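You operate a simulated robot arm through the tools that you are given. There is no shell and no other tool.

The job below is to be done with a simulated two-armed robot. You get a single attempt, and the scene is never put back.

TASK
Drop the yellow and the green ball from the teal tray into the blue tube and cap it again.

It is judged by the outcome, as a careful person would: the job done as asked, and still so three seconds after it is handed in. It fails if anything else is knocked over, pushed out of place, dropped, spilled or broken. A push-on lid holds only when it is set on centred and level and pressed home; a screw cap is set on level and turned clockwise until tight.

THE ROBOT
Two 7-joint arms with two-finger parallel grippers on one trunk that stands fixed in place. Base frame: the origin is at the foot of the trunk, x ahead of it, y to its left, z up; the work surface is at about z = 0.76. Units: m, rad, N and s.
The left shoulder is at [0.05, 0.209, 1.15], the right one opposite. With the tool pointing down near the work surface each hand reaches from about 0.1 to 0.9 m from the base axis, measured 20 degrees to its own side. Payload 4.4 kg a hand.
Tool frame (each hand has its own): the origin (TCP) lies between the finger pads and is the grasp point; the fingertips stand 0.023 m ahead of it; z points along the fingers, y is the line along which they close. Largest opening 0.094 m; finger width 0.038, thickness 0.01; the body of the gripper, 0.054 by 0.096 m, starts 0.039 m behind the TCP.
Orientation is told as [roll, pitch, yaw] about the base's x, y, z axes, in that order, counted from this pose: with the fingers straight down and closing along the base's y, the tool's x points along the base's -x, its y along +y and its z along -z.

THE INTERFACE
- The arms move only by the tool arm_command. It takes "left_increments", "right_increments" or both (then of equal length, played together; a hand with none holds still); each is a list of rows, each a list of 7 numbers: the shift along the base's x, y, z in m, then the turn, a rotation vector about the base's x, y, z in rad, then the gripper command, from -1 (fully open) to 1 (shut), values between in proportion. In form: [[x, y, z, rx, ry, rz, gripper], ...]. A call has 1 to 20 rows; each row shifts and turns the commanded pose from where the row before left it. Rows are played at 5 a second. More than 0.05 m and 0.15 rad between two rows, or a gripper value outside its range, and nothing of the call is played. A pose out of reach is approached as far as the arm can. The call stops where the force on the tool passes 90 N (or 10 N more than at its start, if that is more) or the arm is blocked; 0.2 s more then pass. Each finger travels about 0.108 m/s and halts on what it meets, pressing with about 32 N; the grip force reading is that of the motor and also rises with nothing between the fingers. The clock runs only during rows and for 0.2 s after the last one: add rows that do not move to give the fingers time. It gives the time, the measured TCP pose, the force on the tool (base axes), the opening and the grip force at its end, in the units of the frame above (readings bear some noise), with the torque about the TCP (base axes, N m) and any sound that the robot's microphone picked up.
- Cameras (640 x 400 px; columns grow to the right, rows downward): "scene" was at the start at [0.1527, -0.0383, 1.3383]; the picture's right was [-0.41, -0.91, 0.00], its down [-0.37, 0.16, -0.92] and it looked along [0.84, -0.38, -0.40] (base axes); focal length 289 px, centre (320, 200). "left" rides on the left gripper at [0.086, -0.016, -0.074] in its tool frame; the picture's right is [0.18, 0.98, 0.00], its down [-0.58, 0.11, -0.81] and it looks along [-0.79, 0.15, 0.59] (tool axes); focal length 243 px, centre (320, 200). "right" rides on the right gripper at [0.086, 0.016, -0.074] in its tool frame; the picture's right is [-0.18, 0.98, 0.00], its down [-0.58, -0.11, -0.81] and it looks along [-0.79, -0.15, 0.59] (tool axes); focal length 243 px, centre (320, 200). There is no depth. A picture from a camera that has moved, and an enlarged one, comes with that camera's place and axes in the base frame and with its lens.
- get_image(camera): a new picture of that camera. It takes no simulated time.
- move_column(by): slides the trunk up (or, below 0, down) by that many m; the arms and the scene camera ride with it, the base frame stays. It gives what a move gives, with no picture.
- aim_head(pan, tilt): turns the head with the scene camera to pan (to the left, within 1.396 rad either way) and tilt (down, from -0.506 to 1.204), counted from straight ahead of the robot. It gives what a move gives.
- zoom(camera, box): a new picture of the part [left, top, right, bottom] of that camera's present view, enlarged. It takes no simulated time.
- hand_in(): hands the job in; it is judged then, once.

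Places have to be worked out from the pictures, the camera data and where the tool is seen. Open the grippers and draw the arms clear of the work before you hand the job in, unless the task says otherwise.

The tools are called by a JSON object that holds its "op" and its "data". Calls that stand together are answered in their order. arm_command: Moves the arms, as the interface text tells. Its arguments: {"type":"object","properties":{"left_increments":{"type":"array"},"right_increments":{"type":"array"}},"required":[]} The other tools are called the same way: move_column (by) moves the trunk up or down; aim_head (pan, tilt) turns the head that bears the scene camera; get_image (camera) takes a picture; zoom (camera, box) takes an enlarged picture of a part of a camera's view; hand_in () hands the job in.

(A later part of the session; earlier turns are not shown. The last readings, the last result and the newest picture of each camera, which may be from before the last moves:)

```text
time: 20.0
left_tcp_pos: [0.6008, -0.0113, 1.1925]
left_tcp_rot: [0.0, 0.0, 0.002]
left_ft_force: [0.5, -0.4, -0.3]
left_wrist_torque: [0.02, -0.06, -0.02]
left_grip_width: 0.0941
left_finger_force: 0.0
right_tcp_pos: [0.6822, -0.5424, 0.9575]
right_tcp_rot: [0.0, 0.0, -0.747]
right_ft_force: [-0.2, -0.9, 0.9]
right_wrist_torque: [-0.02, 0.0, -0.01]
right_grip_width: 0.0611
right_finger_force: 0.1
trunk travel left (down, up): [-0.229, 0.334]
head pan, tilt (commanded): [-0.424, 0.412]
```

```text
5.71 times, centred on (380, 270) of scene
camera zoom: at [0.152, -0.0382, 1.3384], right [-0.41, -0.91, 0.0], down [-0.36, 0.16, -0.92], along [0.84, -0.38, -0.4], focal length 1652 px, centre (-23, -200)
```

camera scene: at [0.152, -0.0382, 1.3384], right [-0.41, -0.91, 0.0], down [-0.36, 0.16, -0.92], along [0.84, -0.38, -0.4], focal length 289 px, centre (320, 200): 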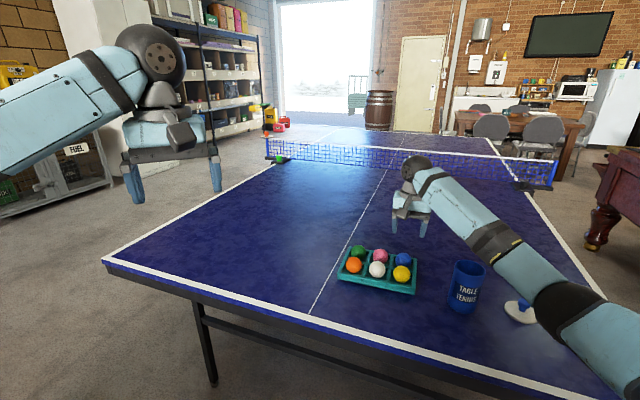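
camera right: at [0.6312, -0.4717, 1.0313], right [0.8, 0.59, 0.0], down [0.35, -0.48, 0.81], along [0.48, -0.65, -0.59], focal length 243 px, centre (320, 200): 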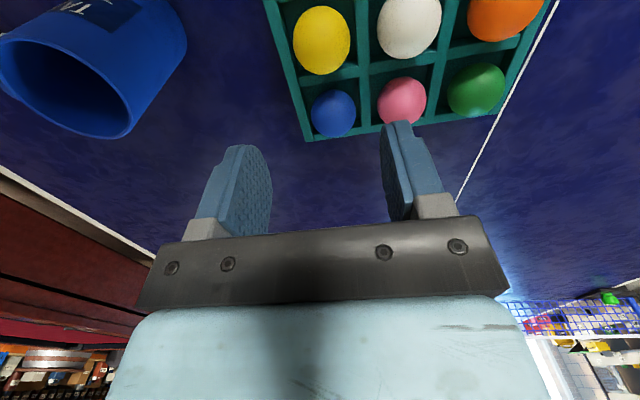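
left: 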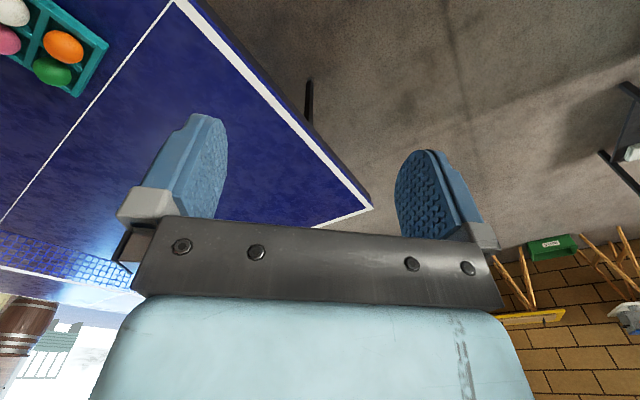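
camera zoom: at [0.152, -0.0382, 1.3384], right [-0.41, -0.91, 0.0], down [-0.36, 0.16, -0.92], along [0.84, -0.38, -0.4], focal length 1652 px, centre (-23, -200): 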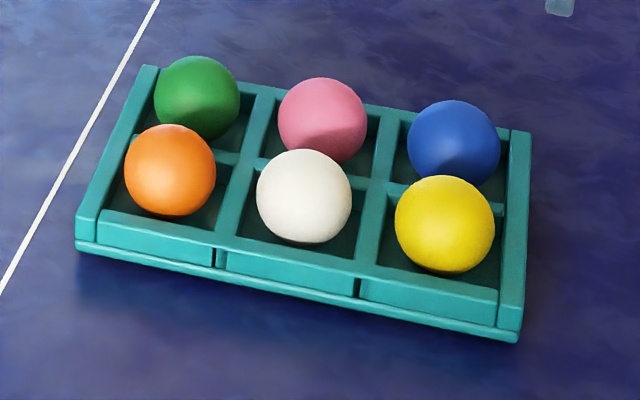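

The ball is about 48 mm across, its centre is at z ≈ 0.797–0.80, and the wall tops are at about 0.785–0.79. The neighbouring white ball leaves room for a 60 mm opening, so I'll descend to TCP z ≈ 0.82, above the walls, and check.

{"op": "arm_command", "data": {"right_increments": [[0.001, 0, -0.04, 0, 0, 0, -0.3], [0, 0, -0.04, 0, 0, 0, -0.3], [0, 0, -0.03, 0, 0, 0, -0.3], [0, 0, -0.015, 0, 0, 0, -0.3], [0, 0, -0.011, 0, 0, 0, -0.3], [0, 0, 0, 0, 0, 0, -0.3]]}}

{"op": "get_image", "data": {"camera": "right"}}

{"op": "get_image", "data": {"camera": "scene"}}

{"op": "zoom", "data": {"camera": "scene", "box": [350, 220, 450, 300]}}

```text
time: 21.4
left_tcp_pos: [0.6019, -0.0118, 1.1925]
left_tcp_rot: [0.0, -0.001, 0.002]
left_ft_force: [0.2, 0.0, 0.8]
left_wrist_torque: [0.02, 0.03, 0.04]
left_grip_width: 0.0942
left_finger_force: 0.1
right_tcp_pos: [0.6845, -0.542, 0.8208]
right_tcp_rot: [0.0, 0.0, -0.749]
right_ft_force: [-0.4, 0.6, -0.1]
right_wrist_torque: [0.01, 0.01, 0.0]
right_grip_width: 0.0611
right_finger_force: 0.0
trunk travel left (down, up): [-0.229, 0.334]
head pan, tilt (commanded): [-0.424, 0.412]
```

```text
taken
camera right: at [0.6329, -0.4719, 0.8944], right [0.8, 0.59, 0.0], down [0.35, -0.48, 0.81], along [0.48, -0.65, -0.59], focal length 243 px, centre (320, 200)
```

right: 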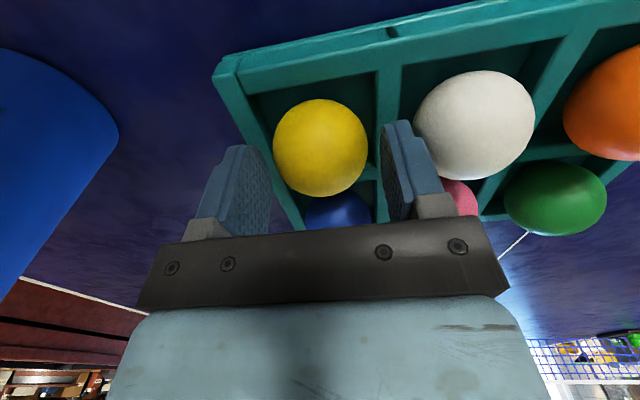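

```text
taken
camera scene: at [0.1526, -0.0382, 1.3383], right [-0.41, -0.91, 0.0], down [-0.37, 0.16, -0.92], along [0.84, -0.38, -0.4], focal length 289 px, centre (320, 200)
```

scene: 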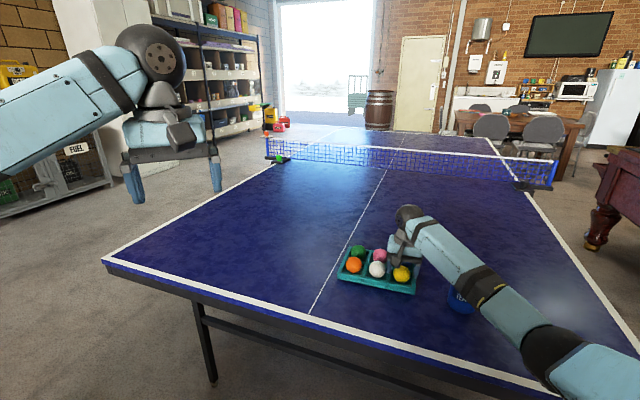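

```text
5.00 times, centred on (400, 260) of scene
camera zoom: at [0.1526, -0.0382, 1.3383], right [-0.41, -0.91, 0.0], down [-0.37, 0.16, -0.92], along [0.84, -0.38, -0.4], focal length 1446 px, centre (-80, -100)
```

zoom: 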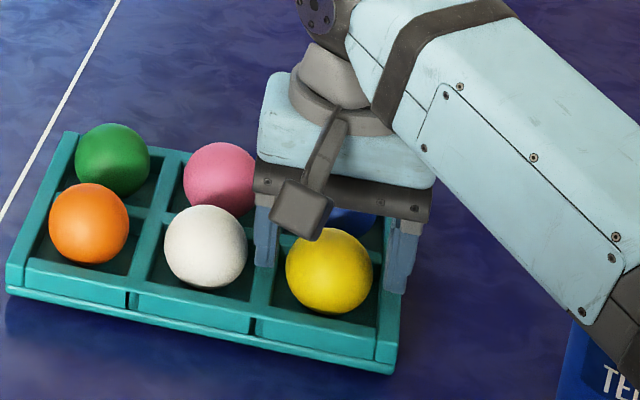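

The ball is well centred between the fingers with its centre at z ≈ 0.798. I'll go down 6–8 mm more, feeling for the wall tops.

{"op": "arm_command", "data": {"right_increments": [[0, 0, -0.003, 0, 0, 0, -0.3], [0, 0, -0.002, 0, 0, 0, -0.3], [0, 0, -0.001, 0, 0, 0, -0.3], [0, 0, -0.001, 0, 0, 0, -0.3], [0, 0, 0, 0, 0, 0, -0.3]]}}

{"op": "zoom", "data": {"camera": "scene", "box": [380, 235, 440, 295]}}

{"op": "zoom", "data": {"camera": "right", "box": [180, 60, 460, 260]}}

```text
time: 22.6
left_tcp_pos: [0.6024, -0.0129, 1.1936]
left_tcp_rot: [-0.001, 0.0, 0.001]
left_ft_force: [-0.5, -0.6, 0.2]
left_wrist_torque: [-0.01, -0.05, 0.01]
left_grip_width: 0.094
left_finger_force: 0.1
right_tcp_pos: [0.6841, -0.5418, 0.8126]
right_tcp_rot: [0.001, 0.0, -0.749]
right_ft_force: [-0.6, 0.7, -0.3]
right_wrist_torque: [0.03, -0.02, 0.02]
right_grip_width: 0.061
right_finger_force: 0.1
trunk travel left (down, up): [-0.229, 0.334]
head pan, tilt (commanded): [-0.424, 0.412]
```

```text
6.67 times, centred on (410, 265) of scene
camera zoom: at [0.1527, -0.0383, 1.3383], right [-0.41, -0.91, 0.0], down [-0.37, 0.16, -0.92], along [0.84, -0.38, -0.4], focal length 1928 px, centre (-280, -233)
```

zoom: 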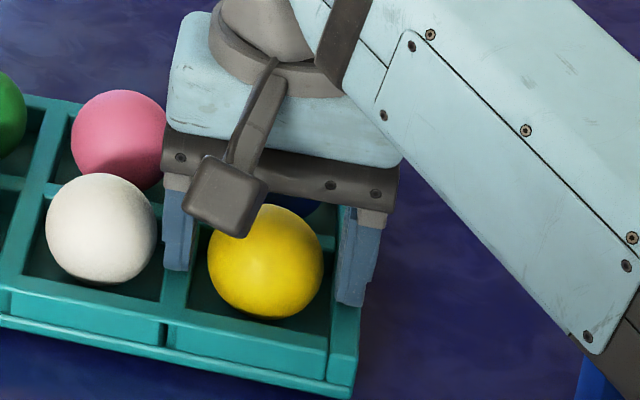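

```text
2.00 times, centred on (320, 160) of right
camera zoom: at [0.6329, -0.4713, 0.8867], right [0.8, 0.59, 0.0], down [0.35, -0.48, 0.81], along [0.48, -0.65, -0.59], focal length 485 px, centre (320, 280)
```

zoom: 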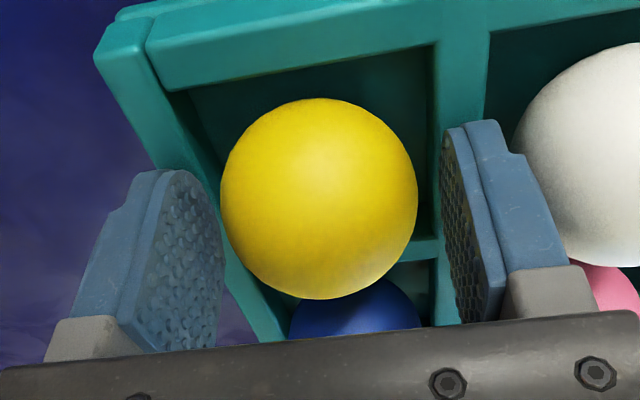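

The fingers straddle the ball with the tips about 8 mm below its equator and no contact yet, so I'll close on it.

{"op": "arm_command", "data": {"right_increments": [[0, 0, 0, 0, 0, 0, -0.1], [0, 0, 0, 0, 0, 0, 0.1], [0, 0, 0, 0, 0, 0, 1], [0, 0, 0, 0, 0, 0, 1]]}}

{"op": "zoom", "data": {"camera": "right", "box": [180, 60, 460, 260]}}

{"op": "zoom", "data": {"camera": "scene", "box": [340, 225, 440, 305]}}

```text
time: 23.6
left_tcp_pos: [0.6029, -0.0105, 1.1928]
left_tcp_rot: [0.0, 0.0, 0.002]
left_ft_force: [-0.5, 0.1, 0.2]
left_wrist_torque: [-0.01, -0.01, 0.03]
left_grip_width: 0.0941
left_finger_force: 0.0
right_tcp_pos: [0.6832, -0.5409, 0.8135]
right_tcp_rot: [0.001, 0.001, -0.748]
right_ft_force: [0.0, 0.0, 0.2]
right_wrist_torque: [0.01, -0.02, 0.01]
right_grip_width: 0.0476
right_finger_force: 31.8
trunk travel left (down, up): [-0.229, 0.334]
head pan, tilt (commanded): [-0.424, 0.412]
```

```text
2.00 times, centred on (320, 160) of right
camera zoom: at [0.633, -0.4713, 0.8868], right [0.8, 0.59, 0.0], down [0.35, -0.48, 0.81], along [0.48, -0.65, -0.59], focal length 485 px, centre (320, 280)
```

zoom: 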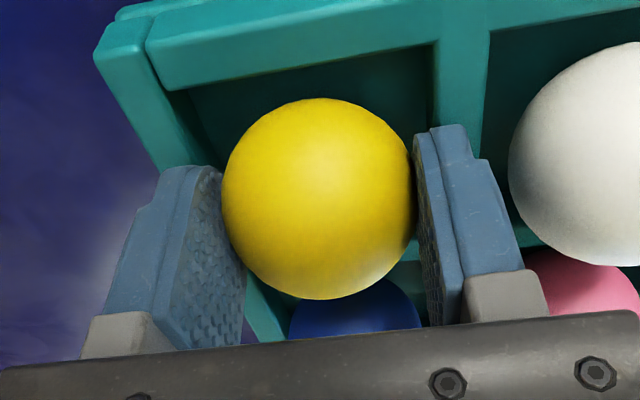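

```text
5.00 times, centred on (390, 265) of scene
camera zoom: at [0.1527, -0.0383, 1.3383], right [-0.41, -0.91, 0.0], down [-0.37, 0.16, -0.92], along [0.84, -0.38, -0.4], focal length 1446 px, centre (-30, -125)
```

zoom: 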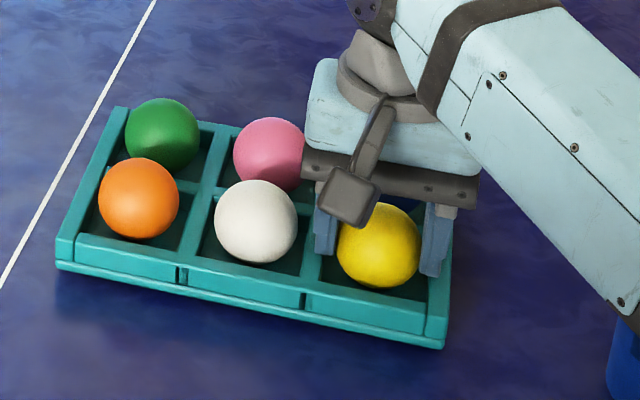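

The ball is held at 47.6 mm with 32 N. I'll lift it straight up slowly out of the cell.

{"op": "arm_command", "data": {"right_increments": [[0, 0, 0.01, 0, 0, 0, 1], [0, 0, 0.015, 0, 0, 0, 1], [0, 0, 0.025, 0, 0, 0, 1], [0, 0, 0.03, 0, 0, 0, 1], [0, 0, 0.04, 0, 0, 0, 1], [0, 0, 0.04, 0, 0, 0, 1], [0, 0, 0.03, 0, 0, 0, 1]]}}

{"op": "get_image", "data": {"camera": "right"}}

{"op": "get_image", "data": {"camera": "scene"}}

```text
time: 25.2
left_tcp_pos: [0.6004, -0.0112, 1.1928]
left_tcp_rot: [0.001, 0.001, 0.0]
left_ft_force: [-0.7, 1.0, 0.3]
left_wrist_torque: [0.03, 0.0, 0.02]
left_grip_width: 0.094
left_finger_force: 0.1
right_tcp_pos: [0.6835, -0.5409, 1.0029]
right_tcp_rot: [-0.001, 0.0, -0.75]
right_ft_force: [0.2, -0.1, -1.2]
right_wrist_torque: [0.01, 0.0, 0.0]
right_grip_width: 0.0472
right_finger_force: 31.9
trunk travel left (down, up): [-0.229, 0.334]
head pan, tilt (commanded): [-0.424, 0.412]
```

```text
taken
camera right: at [0.6329, -0.4709, 1.0777], right [0.8, 0.59, 0.0], down [0.35, -0.48, 0.81], along [0.48, -0.65, -0.59], focal length 243 px, centre (320, 200)
```

right: 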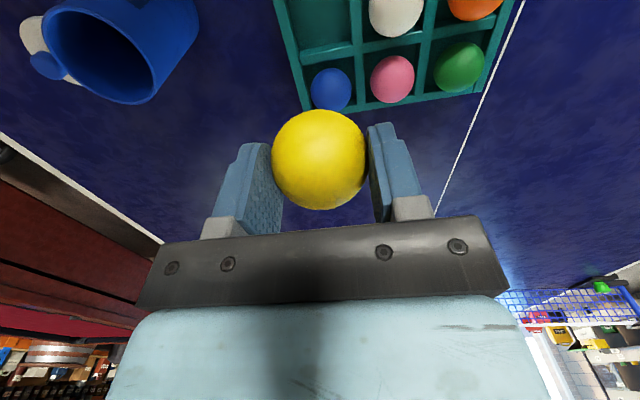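

```text
taken
camera scene: at [0.1522, -0.038, 1.3383], right [-0.41, -0.91, 0.0], down [-0.37, 0.16, -0.92], along [0.84, -0.38, -0.4], focal length 289 px, centre (320, 200)
```

scene: 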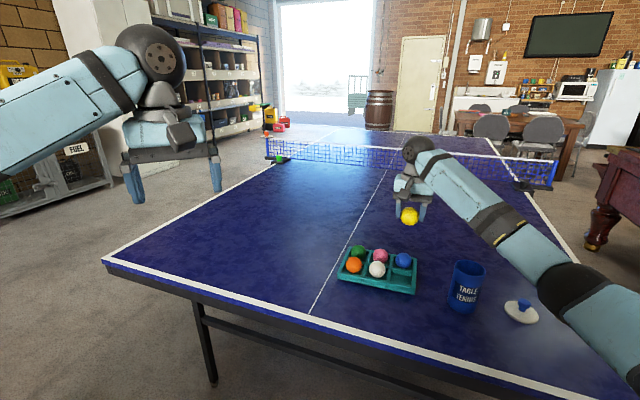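

The yellow ball is securely held. I'll move above the tube mouth at (0.548, -0.638) and keep the height.

{"op": "arm_command", "data": {"right_increments": [[-0.034, -0.024, 0, 0, 0, 0, 1], [-0.034, -0.024, 0, 0, 0, 0, 1], [-0.034, -0.024, 0, 0, 0, 0, 1], [-0.034, -0.024, -0.01, 0, 0, 0, 1], [0, 0, -0.03, 0, 0, 0, 1], [0, 0, 0, 0, 0, 0, 1]]}}

{"op": "get_image", "data": {"camera": "right"}}

{"op": "zoom", "data": {"camera": "scene", "box": [420, 200, 540, 320]}}

```text
time: 26.6
left_tcp_pos: [0.6013, -0.0124, 1.1929]
left_tcp_rot: [0.002, 0.0, 0.003]
left_ft_force: [-0.7, 0.2, 0.5]
left_wrist_torque: [0.01, 0.02, -0.01]
left_grip_width: 0.0941
left_finger_force: 0.2
right_tcp_pos: [0.5491, -0.6371, 0.9635]
right_tcp_rot: [0.0, -0.001, -0.748]
right_ft_force: [-0.7, 0.9, 0.3]
right_wrist_torque: [0.01, -0.01, 0.02]
right_grip_width: 0.0477
right_finger_force: 32.3
trunk travel left (down, up): [-0.229, 0.334]
head pan, tilt (commanded): [-0.424, 0.412]
```

```text
taken
camera right: at [0.4974, -0.5663, 1.0369], right [0.8, 0.59, 0.0], down [0.35, -0.48, 0.81], along [0.48, -0.65, -0.59], focal length 243 px, centre (320, 200)
```

right: 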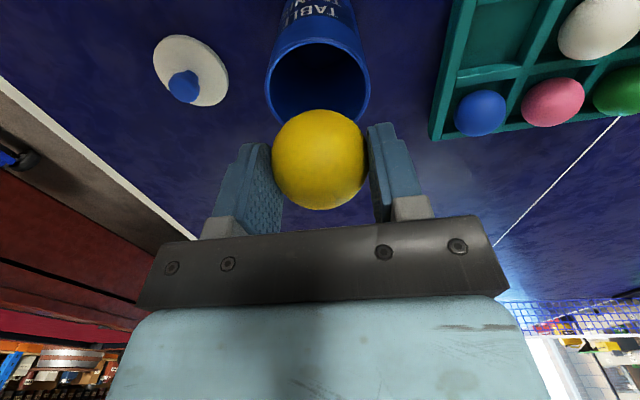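

```text
3.33 times, centred on (480, 260) of scene
camera zoom: at [0.1521, -0.038, 1.3384], right [-0.41, -0.91, 0.0], down [-0.36, 0.16, -0.92], along [0.84, -0.38, -0.4], focal length 964 px, centre (-213, 0)
```

zoom: 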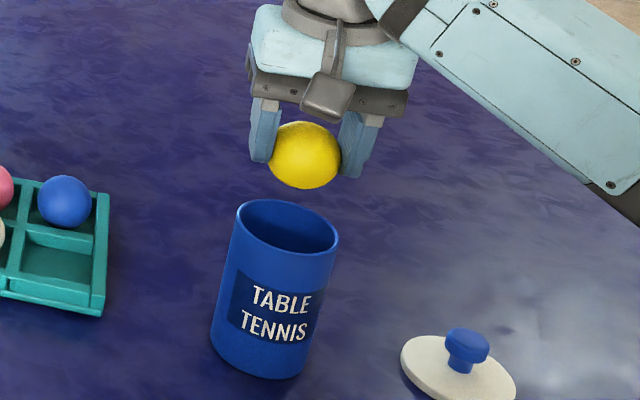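

The tube mouth is directly below the ball in both views. I'll nudge 1.5 mm forward and lower until the ball's bottom is just inside the rim, with the fingertips still above it.

{"op": "arm_command", "data": {"right_increments": [[0.001, -0.001, -0.02, 0, 0, 0, 1], [0, 0, -0.015, 0, 0, 0, 1], [0, 0, -0.01, 0, 0, 0, 1], [0, 0, -0.003, 0, 0, 0, 1], [0, 0, 0, 0, 0, 0, 1]]}}

{"op": "get_image", "data": {"camera": "right"}}

{"op": "zoom", "data": {"camera": "scene", "box": [430, 220, 520, 310]}}

```text
time: 27.8
left_tcp_pos: [0.6024, -0.0113, 1.1917]
left_tcp_rot: [-0.001, 0.0, 0.001]
left_ft_force: [0.5, 0.1, -0.4]
left_wrist_torque: [-0.03, 0.01, -0.02]
left_grip_width: 0.0938
left_finger_force: 0.1
right_tcp_pos: [0.5489, -0.638, 0.9148]
right_tcp_rot: [0.0, 0.0, -0.749]
right_ft_force: [-0.4, -0.3, -0.7]
right_wrist_torque: [-0.01, 0.0, 0.0]
right_grip_width: 0.0472
right_finger_force: 31.6
trunk travel left (down, up): [-0.229, 0.334]
head pan, tilt (commanded): [-0.424, 0.412]
```

```text
taken
camera right: at [0.4984, -0.5685, 0.9889], right [0.8, 0.59, 0.0], down [0.35, -0.48, 0.81], along [0.48, -0.65, -0.59], focal length 243 px, centre (320, 200)
```

right: 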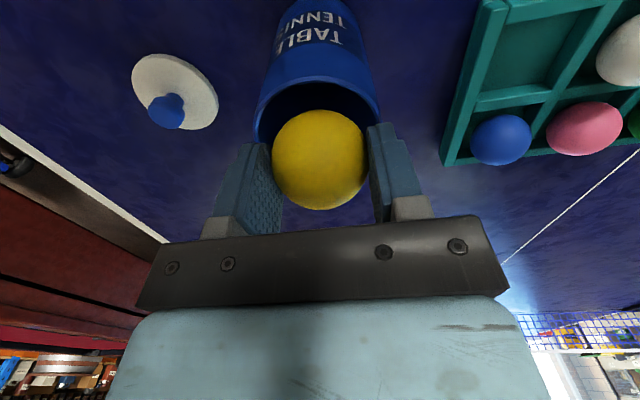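

```text
4.44 times, centred on (475, 265) of scene
camera zoom: at [0.1527, -0.0384, 1.3383], right [-0.41, -0.91, 0.0], down [-0.37, 0.16, -0.92], along [0.84, -0.38, -0.4], focal length 1285 px, centre (-369, -89)
```

zoom: 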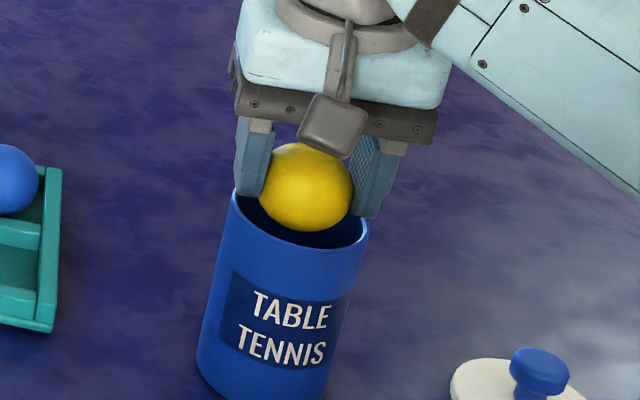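

The ball sits centred over the mouth with its bottom just inside the rim. I'll open the fingers to drop it in.

{"op": "arm_command", "data": {"right_increments": [[0, 0, 0, 0, 0, 0, -0.3], [0, 0, 0, 0, 0, 0, -0.3], [0, 0, 0, 0, 0, 0, -0.3], [0, 0, 0.02, 0, 0, 0, -0.3], [0, 0, 0.04, 0, 0, 0, -0.3], [0, 0, 0.04, 0, 0, 0, -0.3]]}}

{"op": "get_image", "data": {"camera": "right"}}

{"op": "zoom", "data": {"camera": "scene", "box": [420, 220, 560, 320]}}

```text
time: 29.2
left_tcp_pos: [0.6012, -0.0126, 1.1931]
left_tcp_rot: [-0.001, 0.0, 0.002]
left_ft_force: [-0.3, -0.1, 0.6]
left_wrist_torque: [-0.02, 0.0, 0.01]
left_grip_width: 0.0936
left_finger_force: 0.0
right_tcp_pos: [0.5491, -0.637, 1.0158]
right_tcp_rot: [0.0, 0.002, -0.749]
right_ft_force: [0.8, 0.8, -0.5]
right_wrist_torque: [-0.02, 0.01, 0.0]
right_grip_width: 0.0609
right_finger_force: 0.2
trunk travel left (down, up): [-0.229, 0.334]
head pan, tilt (commanded): [-0.424, 0.412]
```

```text
taken
camera right: at [0.4967, -0.5671, 1.091], right [0.8, 0.59, 0.0], down [0.35, -0.48, 0.81], along [0.48, -0.65, -0.59], focal length 243 px, centre (320, 200)
```

right: 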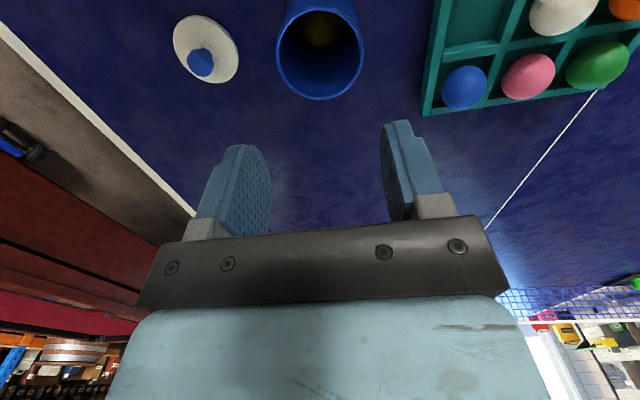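

```text
4.00 times, centred on (490, 270) of scene
camera zoom: at [0.1519, -0.0374, 1.3384], right [-0.41, -0.91, 0.0], down [-0.36, 0.16, -0.92], along [0.84, -0.38, -0.4], focal length 1156 px, centre (-360, -80)
```

zoom: 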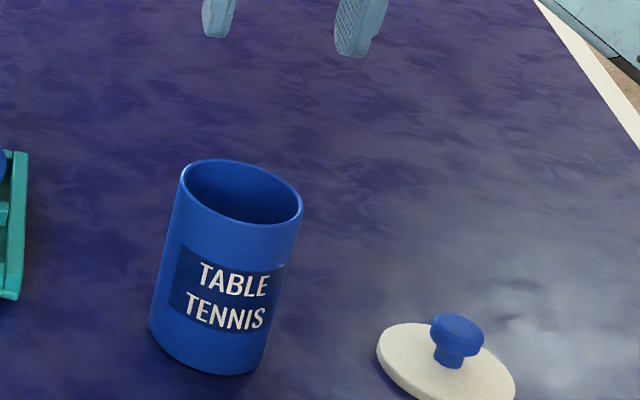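

The yellow ball is down inside the tube and nothing else moved. The green ball at about (0.835, -0.485) is near the reach limit, so on the way there I'll tip the hand outward by 0.3 rad about its closing axis and hover at about z = 0.96.

{"op": "arm_command", "data": {"right_increments": [[0.035, 0.0195, 0, 0, 0, 0, -0.3], [0.035, 0.0195, 0, 0, 0, 0, -0.3], [0.035, 0.0195, 0, 0, 0, 0, -0.3], [0.035, 0.0195, 0, -0.0682, -0.0731, 0, -0.3], [0.035, 0.0195, 0, -0.0682, -0.0731, 0, -0.3], [0.035, 0.0195, -0.01, -0.0682, -0.0731, 0, -0.3], [0.035, 0.0195, -0.02, 0, 0, 0, -0.3], [0.035, 0.0195, -0.02, 0, 0, 0, -0.3], [0, 0, 0, 0, 0, 0, -0.3], [0, 0, 0, 0, 0, 0, -0.3]]}}

{"op": "get_image", "data": {"camera": "right"}}

{"op": "get_image", "data": {"camera": "scene"}}

```text
time: 31.4
left_tcp_pos: [0.6026, -0.0109, 1.1922]
left_tcp_rot: [-0.002, -0.001, 0.003]
left_ft_force: [0.4, -1.0, -0.1]
left_wrist_torque: [0.03, 0.01, 0.0]
left_grip_width: 0.0941
left_finger_force: 0.1
right_tcp_pos: [0.8292, -0.482, 0.965]
right_tcp_rot: [-0.001, -0.301, -0.748]
right_ft_force: [-0.1, -0.4, 0.1]
right_wrist_torque: [0.0, 0.02, 0.0]
right_grip_width: 0.061
right_finger_force: 0.0
trunk travel left (down, up): [-0.229, 0.334]
head pan, tilt (commanded): [-0.424, 0.412]
```

```text
taken
camera right: at [0.7652, -0.399, 1.0101], right [0.8, 0.6, 0.05], down [0.16, -0.29, 0.94], along [0.58, -0.74, -0.33], focal length 243 px, centre (320, 200)
```

right: 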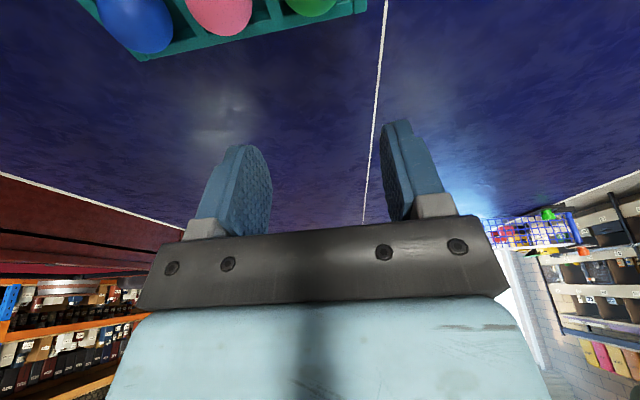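

```text
taken
camera scene: at [0.1531, -0.0379, 1.3382], right [-0.41, -0.91, 0.0], down [-0.37, 0.16, -0.92], along [0.84, -0.38, -0.4], focal length 289 px, centre (320, 200)
```

scene: 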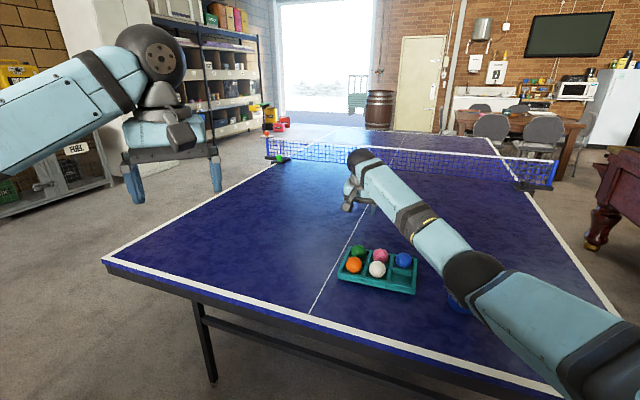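

The tilted pose is within reach. I'll refine the green ball's position from the scene camera before going down.

{"op": "zoom", "data": {"camera": "scene", "box": [330, 235, 430, 305]}}

{"op": "zoom", "data": {"camera": "scene", "box": [320, 180, 400, 280]}}

```text
5.71 times, centred on (380, 270) of scene
camera zoom: at [0.1531, -0.0379, 1.3382], right [-0.41, -0.91, 0.0], down [-0.37, 0.16, -0.92], along [0.84, -0.38, -0.4], focal length 1652 px, centre (-23, -200)
```

zoom: 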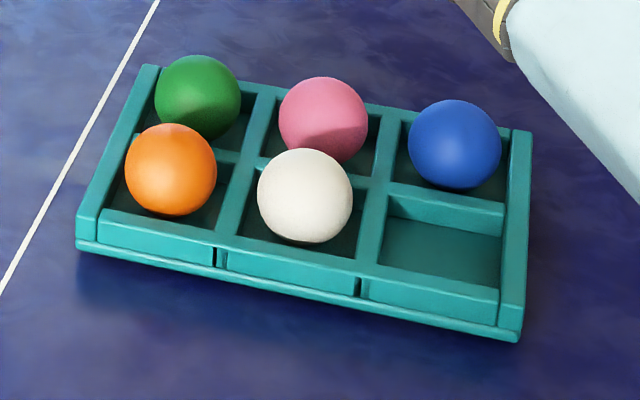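

```text
4.00 times, centred on (360, 230) of scene
camera zoom: at [0.1531, -0.0379, 1.3382], right [-0.41, -0.91, 0.0], down [-0.37, 0.16, -0.92], along [0.84, -0.38, -0.4], focal length 1156 px, centre (160, 80)
```

zoom: 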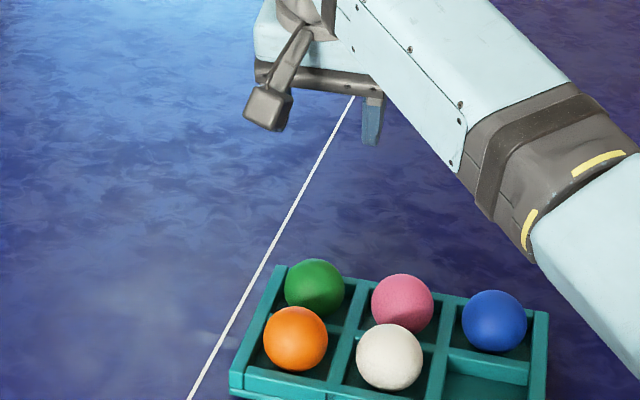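

The green ball works out at (0.835, -0.486, 0.798) and the tray is undisturbed. I'll descend to TCP z ≈ 0.86, still above the ball tops, and check the alignment with the hand camera.

{"op": "arm_command", "data": {"right_increments": [[0.001, 0, -0.035, 0, 0, 0, -0.3], [0.001, 0, -0.035, 0, 0, 0, -0.3], [0.0005, 0, -0.035, 0, 0, 0, -0.3], [0, 0, 0, 0, 0, 0, -0.3]]}}

{"op": "get_image", "data": {"camera": "right"}}

{"op": "zoom", "data": {"camera": "scene", "box": [320, 215, 420, 295]}}

```text
time: 32.4
left_tcp_pos: [0.6007, -0.0107, 1.1928]
left_tcp_rot: [0.0, 0.0, 0.004]
left_ft_force: [-0.2, 0.0, 0.8]
left_wrist_torque: [0.01, -0.02, -0.02]
left_grip_width: 0.0938
left_finger_force: 0.0
right_tcp_pos: [0.8318, -0.4817, 0.8601]
right_tcp_rot: [0.0, -0.301, -0.747]
right_ft_force: [-0.1, 0.6, 1.0]
right_wrist_torque: [0.0, -0.02, -0.03]
right_grip_width: 0.0612
right_finger_force: 0.1
trunk travel left (down, up): [-0.229, 0.334]
head pan, tilt (commanded): [-0.424, 0.412]
```

```text
taken
camera right: at [0.7676, -0.3996, 0.9054], right [0.8, 0.6, 0.05], down [0.16, -0.29, 0.94], along [0.58, -0.74, -0.33], focal length 243 px, centre (320, 200)
```

right: 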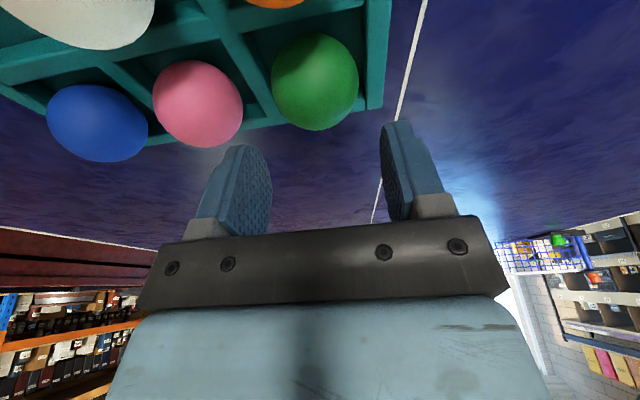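

```text
5.00 times, centred on (370, 255) of scene
camera zoom: at [0.1522, -0.0381, 1.3384], right [-0.41, -0.91, 0.0], down [-0.37, 0.16, -0.92], along [0.84, -0.38, -0.4], focal length 1446 px, centre (70, -75)
```

zoom: 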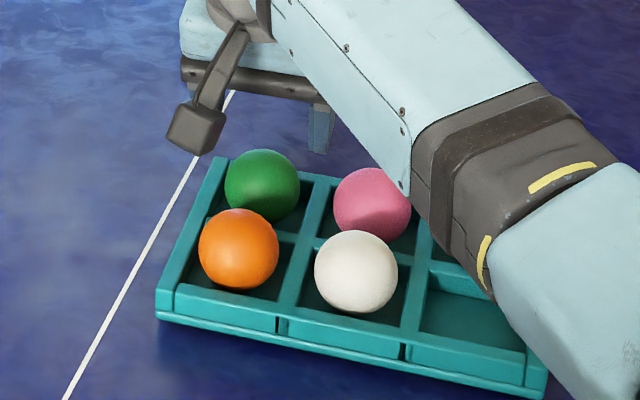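

The hand camera agrees with that position to about 1 mm and the fingers straddle the ball's midline. I'll descend to about z = 0.822 and check.

{"op": "arm_command", "data": {"right_increments": [[0.0005, 0.0005, -0.015, 0, 0, 0, -0.3], [0, 0, -0.015, 0, 0, 0, -0.3], [0, 0, -0.008, 0, 0, 0, -0.3], [0, 0, 0, 0, 0, 0, -0.3]]}}

{"op": "get_image", "data": {"camera": "right"}}

{"op": "zoom", "data": {"camera": "scene", "box": [330, 225, 410, 290]}}

```text
time: 33.4
left_tcp_pos: [0.6032, -0.0123, 1.1928]
left_tcp_rot: [0.0, -0.001, 0.003]
left_ft_force: [-0.3, 0.7, 0.9]
left_wrist_torque: [-0.02, -0.03, 0.02]
left_grip_width: 0.094
left_finger_force: 0.1
right_tcp_pos: [0.8313, -0.4824, 0.8231]
right_tcp_rot: [0.001, -0.3, -0.749]
right_ft_force: [-0.5, -0.1, -0.5]
right_wrist_torque: [0.01, 0.01, -0.04]
right_grip_width: 0.0608
right_finger_force: 0.1
trunk travel left (down, up): [-0.229, 0.334]
head pan, tilt (commanded): [-0.424, 0.412]
```

```text
taken
camera right: at [0.7677, -0.3992, 0.8673], right [0.8, 0.6, 0.05], down [0.16, -0.29, 0.94], along [0.58, -0.74, -0.33], focal length 243 px, centre (320, 200)
```

right: 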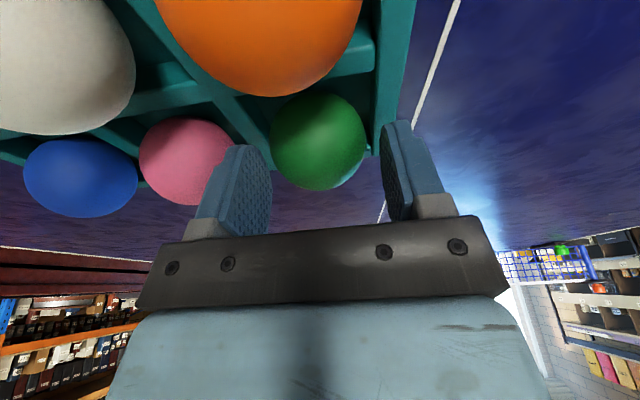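

```text
6.15 times, centred on (370, 258) of scene
camera zoom: at [0.1526, -0.0382, 1.3383], right [-0.41, -0.91, 0.0], down [-0.37, 0.16, -0.92], along [0.84, -0.38, -0.4], focal length 1779 px, centre (12, -154)
```

zoom: 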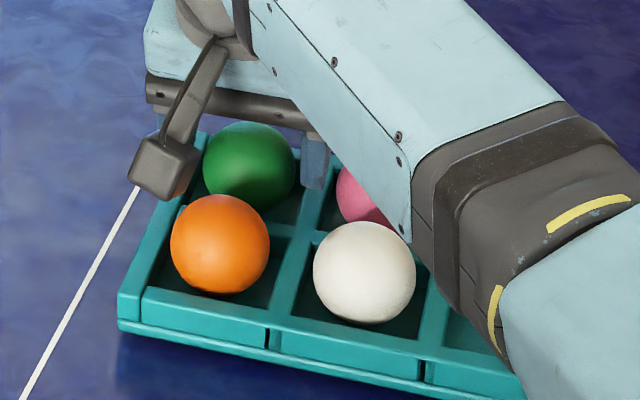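

The green ball is between the fingers, within 1 mm of centre, and the camera housing clears the orange ball. I'll go the last 8 mm in small steps, feeling for contact.

{"op": "arm_command", "data": {"right_increments": [[0, 0, -0.003, 0, 0, 0, -0.3], [0, 0, -0.003, 0, 0, 0, -0.3], [0, 0, -0.002, 0, 0, 0, -0.3], [0, 0, 0, 0, 0, 0, -0.3]]}}

{"op": "zoom", "data": {"camera": "right", "box": [180, 60, 460, 260]}}

{"op": "zoom", "data": {"camera": "scene", "box": [330, 225, 410, 290]}}

```text
time: 34.4
left_tcp_pos: [0.601, -0.0116, 1.1934]
left_tcp_rot: [-0.001, 0.0, 0.002]
left_ft_force: [0.3, 0.5, 0.7]
left_wrist_torque: [0.0, 0.04, 0.0]
left_grip_width: 0.0941
left_finger_force: 0.1
right_tcp_pos: [0.8321, -0.4829, 0.8167]
right_tcp_rot: [0.0, -0.302, -0.752]
right_ft_force: [1.9, -0.8, 7.5]
right_wrist_torque: [-0.06, 0.1, -0.04]
right_grip_width: 0.0611
right_finger_force: 0.3
trunk travel left (down, up): [-0.229, 0.334]
head pan, tilt (commanded): [-0.424, 0.412]
```

```text
2.00 times, centred on (320, 160) of right
camera zoom: at [0.7678, -0.399, 0.8612], right [0.8, 0.6, 0.06], down [0.16, -0.29, 0.94], along [0.58, -0.74, -0.33], focal length 485 px, centre (320, 280)
```

zoom: 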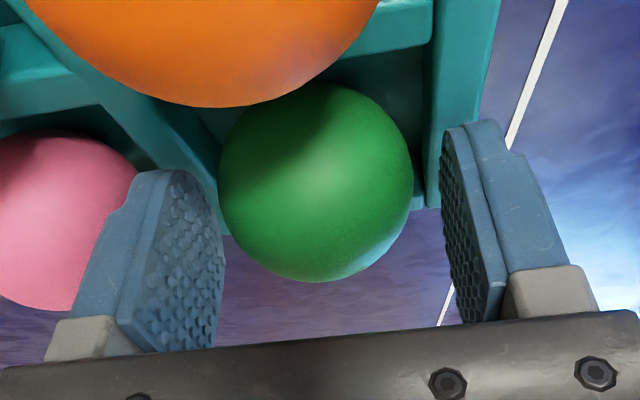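

```text
6.15 times, centred on (370, 258) of scene
camera zoom: at [0.1518, -0.0378, 1.3385], right [-0.41, -0.91, 0.0], down [-0.36, 0.16, -0.92], along [0.84, -0.38, -0.4], focal length 1779 px, centre (12, -154)
```

zoom: 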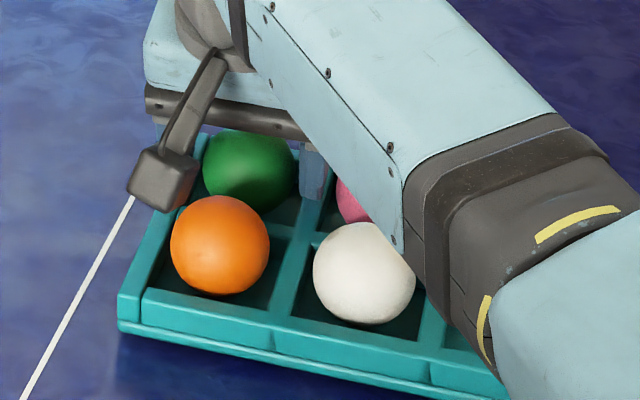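

There is light contact (7.5 N) because the tilted fingertips' inner corners rest on the cell walls. I'll back up 4 mm and take half the tilt out so that the tips can sit lower around the ball.

{"op": "arm_command", "data": {"right_increments": [[0, 0, 0.004, 0, 0, 0, -0.3], [0.001, -0.001, 0, 0.0512, 0.0548, 0, -0.3], [0.001, -0.001, 0, 0.0512, 0.0548, 0, -0.3], [0, 0, 0, 0, 0, 0, -0.3], [0, 0, 0, 0, 0, 0, -0.3]]}}

{"op": "zoom", "data": {"camera": "right", "box": [180, 60, 460, 260]}}

{"op": "zoom", "data": {"camera": "scene", "box": [330, 225, 410, 290]}}

```text
time: 35.6
left_tcp_pos: [0.6033, -0.0112, 1.1926]
left_tcp_rot: [0.0, 0.0, 0.001]
left_ft_force: [-0.5, -0.4, 0.2]
left_wrist_torque: [-0.01, 0.0, 0.0]
left_grip_width: 0.0939
left_finger_force: 0.1
right_tcp_pos: [0.8336, -0.4835, 0.818]
right_tcp_rot: [-0.001, -0.149, -0.75]
right_ft_force: [-1.0, -0.4, 0.6]
right_wrist_torque: [0.0, 0.0, 0.0]
right_grip_width: 0.0611
right_finger_force: 0.1
trunk travel left (down, up): [-0.229, 0.334]
head pan, tilt (commanded): [-0.424, 0.412]
```

```text
2.00 times, centred on (320, 160) of right
camera zoom: at [0.7757, -0.4066, 0.8781], right [0.8, 0.6, 0.03], down [0.26, -0.39, 0.88], along [0.54, -0.7, -0.47], focal length 485 px, centre (320, 280)
```

zoom: 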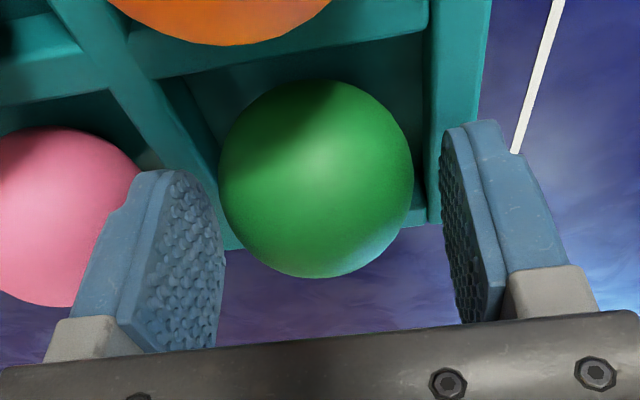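

```text
6.15 times, centred on (370, 258) of scene
camera zoom: at [0.1527, -0.0382, 1.3383], right [-0.41, -0.91, 0.0], down [-0.37, 0.16, -0.92], along [0.84, -0.38, -0.4], focal length 1779 px, centre (12, -154)
```

zoom: 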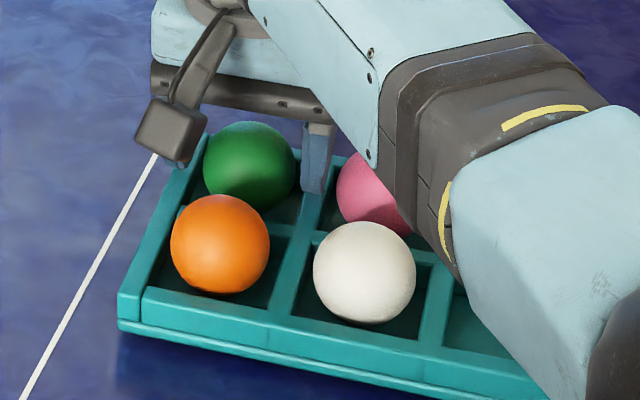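

The pose tracks well at half the tilt and the ball is centred. I'll descend 3–4 mm with fine steps.

{"op": "arm_command", "data": {"right_increments": [[0, 0, -0.002, 0, 0, 0, -0.3], [0, 0, -0.001, 0, 0, 0, -0.3], [0, 0, -0.001, 0, 0, 0, -0.3], [0, 0, 0, 0, 0, 0, -0.3]]}}

{"op": "zoom", "data": {"camera": "right", "box": [180, 60, 460, 260]}}

```text
time: 36.6
left_tcp_pos: [0.6014, -0.0124, 1.193]
left_tcp_rot: [0.0, 0.001, 0.002]
left_ft_force: [0.3, 0.2, 0.3]
left_wrist_torque: [0.0, 0.01, 0.02]
left_grip_width: 0.0941
left_finger_force: 0.1
right_tcp_pos: [0.8344, -0.4839, 0.8143]
right_tcp_rot: [0.0, -0.151, -0.749]
right_ft_force: [-0.9, -0.5, 0.0]
right_wrist_torque: [-0.01, -0.03, 0.0]
right_grip_width: 0.061
right_finger_force: 0.1
trunk travel left (down, up): [-0.229, 0.334]
head pan, tilt (commanded): [-0.424, 0.412]
```

```text
2.00 times, centred on (320, 160) of right
camera zoom: at [0.7756, -0.4064, 0.8745], right [0.8, 0.6, 0.03], down [0.26, -0.39, 0.88], along [0.54, -0.7, -0.47], focal length 485 px, centre (320, 280)
```

zoom: 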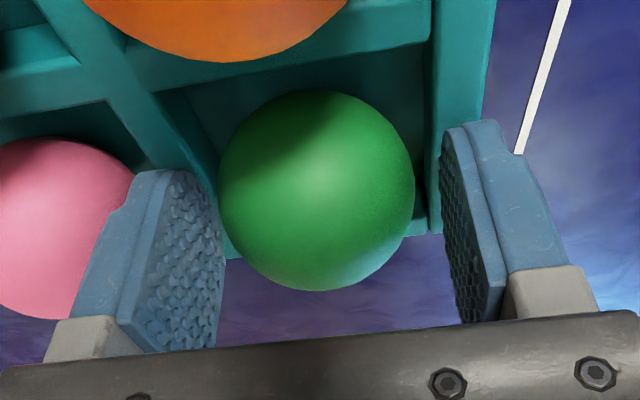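

No contact at TCP z = 0.814 and the tips are several millimetres below the equator, so I'll close on the green ball.

{"op": "arm_command", "data": {"right_increments": [[0, 0, -0.001, 0, 0, 0, -0.3], [0, 0, 0, 0, 0, 0, -0.1], [0, 0, 0, 0, 0, 0, 0.1], [0, 0, 0, 0, 0, 0, 1], [0, 0, 0, 0, 0, 0, 1]]}}

{"op": "zoom", "data": {"camera": "right", "box": [180, 60, 460, 260]}}

{"op": "zoom", "data": {"camera": "scene", "box": [330, 225, 410, 290]}}

```text
time: 37.8
left_tcp_pos: [0.6016, -0.0119, 1.1923]
left_tcp_rot: [-0.001, 0.001, 0.002]
left_ft_force: [0.5, -0.4, 0.6]
left_wrist_torque: [0.0, 0.0, 0.0]
left_grip_width: 0.094
left_finger_force: 0.2
right_tcp_pos: [0.8326, -0.4824, 0.8144]
right_tcp_rot: [-0.001, -0.152, -0.749]
right_ft_force: [2.1, 0.2, 3.3]
right_wrist_torque: [0.03, -0.06, -0.01]
right_grip_width: 0.0476
right_finger_force: 31.6
trunk travel left (down, up): [-0.229, 0.334]
head pan, tilt (commanded): [-0.424, 0.412]
```

```text
2.00 times, centred on (320, 160) of right
camera zoom: at [0.7753, -0.4063, 0.8743], right [0.8, 0.6, 0.03], down [0.26, -0.39, 0.88], along [0.54, -0.7, -0.47], focal length 485 px, centre (320, 280)
```

zoom: 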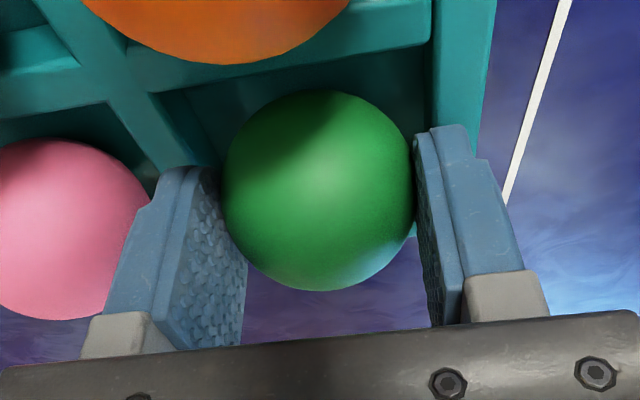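

```text
6.15 times, centred on (370, 258) of scene
camera zoom: at [0.1523, -0.0379, 1.3384], right [-0.41, -0.91, 0.0], down [-0.37, 0.16, -0.92], along [0.84, -0.38, -0.4], focal length 1779 px, centre (12, -154)
```

zoom: 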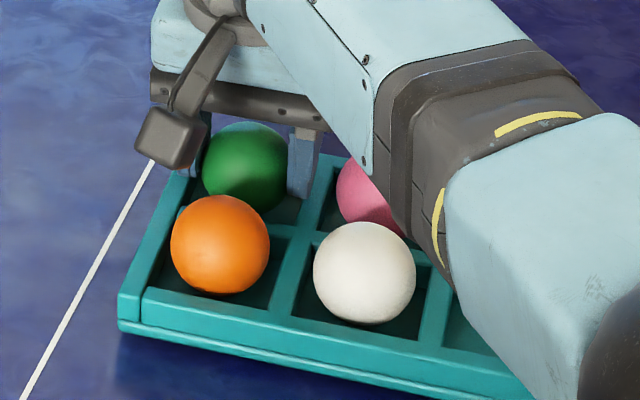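

The green ball is gripped at 47.6 mm. I'll lift straight up slowly out of the cell.

{"op": "arm_command", "data": {"right_increments": [[0, 0, 0.008, 0, 0, 0, 1], [0, 0, 0.012, 0, 0, 0, 1], [0, 0, 0.02, 0, 0, 0, 1], [0, 0, 0.03, 0, 0, 0, 1], [0, 0, 0.04, 0, 0, 0, 1], [0, 0, 0.04, 0, 0, 0, 1], [0, 0, 0.04, 0, 0, 0, 1]]}}

{"op": "get_image", "data": {"camera": "right"}}

{"op": "get_image", "data": {"camera": "scene"}}

```text
time: 39.4
left_tcp_pos: [0.6005, -0.0108, 1.1927]
left_tcp_rot: [-0.001, 0.001, 0.001]
left_ft_force: [0.3, -0.7, 0.4]
left_wrist_torque: [0.01, 0.03, 0.02]
left_grip_width: 0.0939
left_finger_force: 0.0
right_tcp_pos: [0.8325, -0.4823, 1.0041]
right_tcp_rot: [-0.002, -0.152, -0.749]
right_ft_force: [0.3, 0.5, 0.0]
right_wrist_torque: [0.0, -0.02, 0.0]
right_grip_width: 0.0473
right_finger_force: 31.9
trunk travel left (down, up): [-0.229, 0.334]
head pan, tilt (commanded): [-0.424, 0.412]
```

```text
taken
camera right: at [0.7745, -0.4047, 1.0645], right [0.8, 0.6, 0.03], down [0.26, -0.39, 0.88], along [0.54, -0.7, -0.47], focal length 243 px, centre (320, 200)
```

right: 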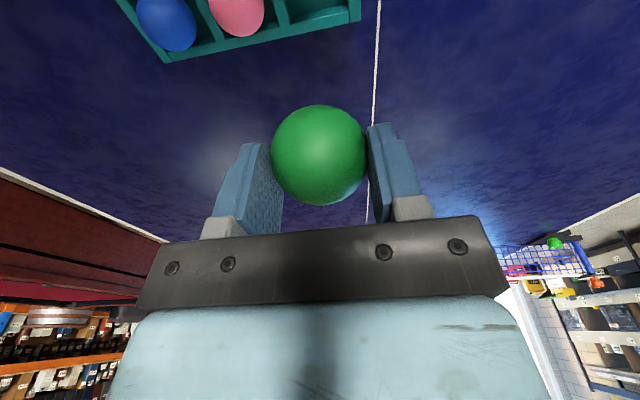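

```text
taken
camera scene: at [0.152, -0.0377, 1.3384], right [-0.41, -0.91, 0.0], down [-0.36, 0.16, -0.92], along [0.84, -0.38, -0.4], focal length 289 px, centre (320, 200)
```

scene: 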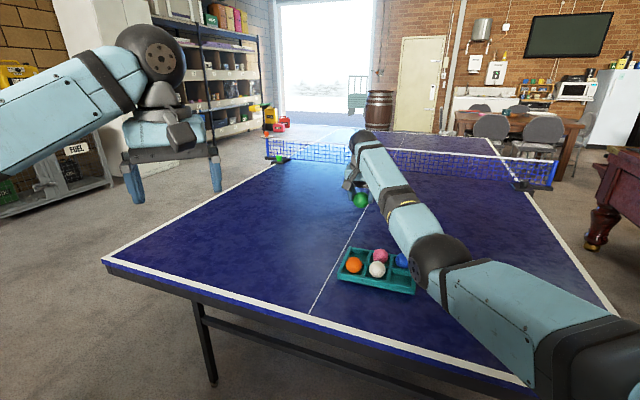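

The green ball is held. I'll carry it back to above the tube, restoring the vertical hand on the way.

{"op": "arm_command", "data": {"right_increments": [[-0.0356, -0.0193, 0, 0, 0, 0, 1], [-0.0356, -0.0193, 0, 0, 0, 0, 1], [-0.0356, -0.0193, 0, 0.0512, 0.0548, 0, 1], [-0.0356, -0.0193, 0, 0.0512, 0.0548, 0, 1], [-0.0356, -0.0193, 0, 0, 0, 0, 1], [-0.0356, -0.0193, 0, 0, 0, 0, 1], [-0.0356, -0.0193, 0, 0, 0, 0, 1], [-0.0358, -0.0194, -0.01, 0, 0, 0, 1], [0, 0, -0.03, 0, 0, 0, 1], [0, 0, 0, 0, 0, 0, 1]]}}

{"op": "get_image", "data": {"camera": "right"}}

{"op": "zoom", "data": {"camera": "scene", "box": [330, 200, 570, 340]}}

```text
time: 41.6
left_tcp_pos: [0.602, -0.0121, 1.1933]
left_tcp_rot: [0.0, -0.001, 0.002]
left_ft_force: [0.6, -0.3, 0.5]
left_wrist_torque: [-0.01, 0.02, -0.03]
left_grip_width: 0.094
left_finger_force: 0.1
right_tcp_pos: [0.5487, -0.6378, 0.9642]
right_tcp_rot: [0.0, -0.001, -0.749]
right_ft_force: [-0.1, -0.2, -0.9]
right_wrist_torque: [0.0, -0.02, 0.01]
right_grip_width: 0.0474
right_finger_force: 31.8
trunk travel left (down, up): [-0.229, 0.334]
head pan, tilt (commanded): [-0.424, 0.412]
```

```text
taken
camera right: at [0.4974, -0.5681, 1.0368], right [0.8, 0.59, 0.0], down [0.35, -0.47, 0.81], along [0.48, -0.65, -0.59], focal length 243 px, centre (320, 200)
```

right: 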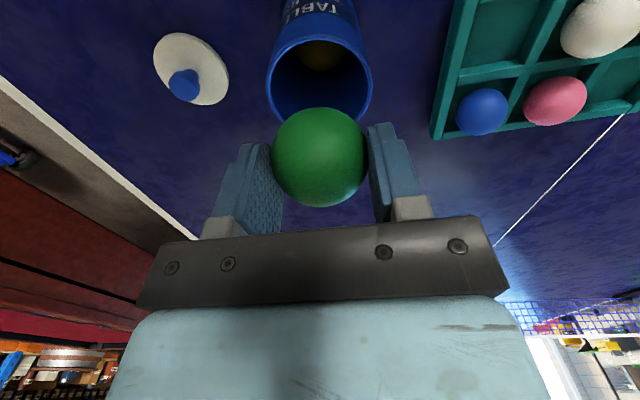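

```text
2.67 times, centred on (450, 270) of scene
camera zoom: at [0.152, -0.038, 1.3384], right [-0.41, -0.91, 0.0], down [-0.36, 0.16, -0.92], along [0.84, -0.38, -0.4], focal length 771 px, centre (-27, 13)
```

zoom: 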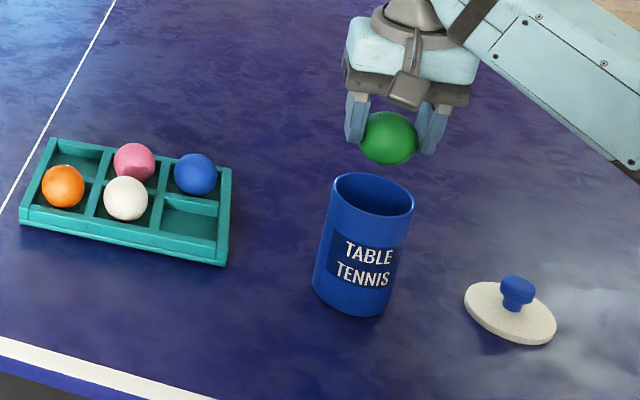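

The green ball is aligned over the mouth, with the yellow visible inside. I'll lower to the same drop height as before (TCP z ≈ 0.915) and check.

{"op": "arm_command", "data": {"right_increments": [[0.0005, -0.0005, -0.02, 0, 0, 0, 1], [0, 0, -0.015, 0, 0, 0, 1], [0, 0, -0.01, 0, 0, 0, 1], [0, 0, -0.003, 0, 0, 0, 1], [0, 0, 0, 0, 0, 0, 1]]}}

{"op": "get_image", "data": {"camera": "right"}}

{"op": "zoom", "data": {"camera": "scene", "box": [430, 220, 520, 310]}}

```text
time: 42.8
left_tcp_pos: [0.6026, -0.0123, 1.1927]
left_tcp_rot: [0.0, 0.002, 0.001]
left_ft_force: [0.4, 0.0, 0.6]
left_wrist_torque: [0.0, 0.02, 0.01]
left_grip_width: 0.0942
left_finger_force: 0.0
right_tcp_pos: [0.5494, -0.6397, 0.9144]
right_tcp_rot: [0.0, 0.0, -0.75]
right_ft_force: [-0.2, -0.1, 0.0]
right_wrist_torque: [-0.02, -0.02, -0.03]
right_grip_width: 0.0471
right_finger_force: 31.6
trunk travel left (down, up): [-0.229, 0.334]
head pan, tilt (commanded): [-0.424, 0.412]
```

```text
taken
camera right: at [0.4984, -0.5689, 0.9888], right [0.8, 0.59, 0.0], down [0.35, -0.48, 0.81], along [0.48, -0.65, -0.59], focal length 243 px, centre (320, 200)
```

right: 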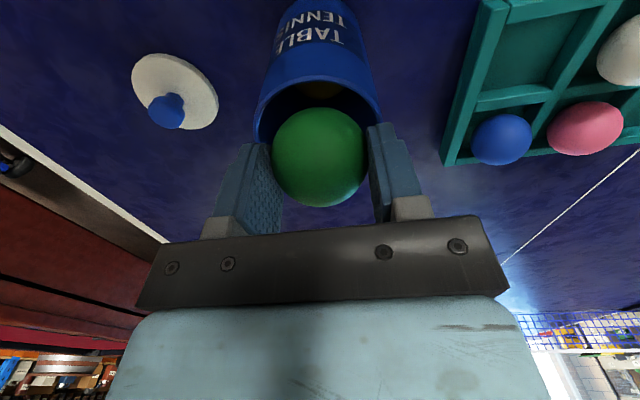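

```text
4.44 times, centred on (475, 265) of scene
camera zoom: at [0.1527, -0.0384, 1.3383], right [-0.41, -0.91, 0.0], down [-0.37, 0.16, -0.92], along [0.84, -0.38, -0.4], focal length 1285 px, centre (-369, -89)
```

zoom: 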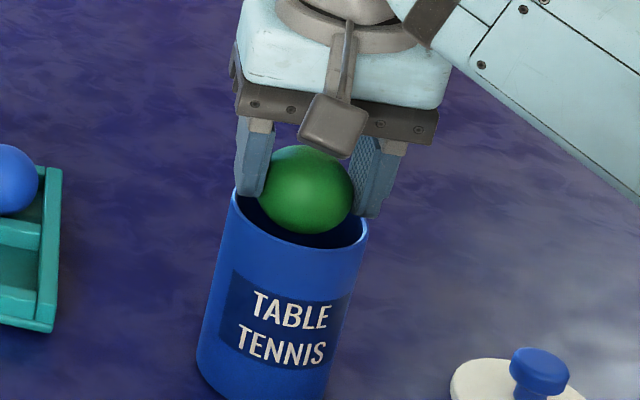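

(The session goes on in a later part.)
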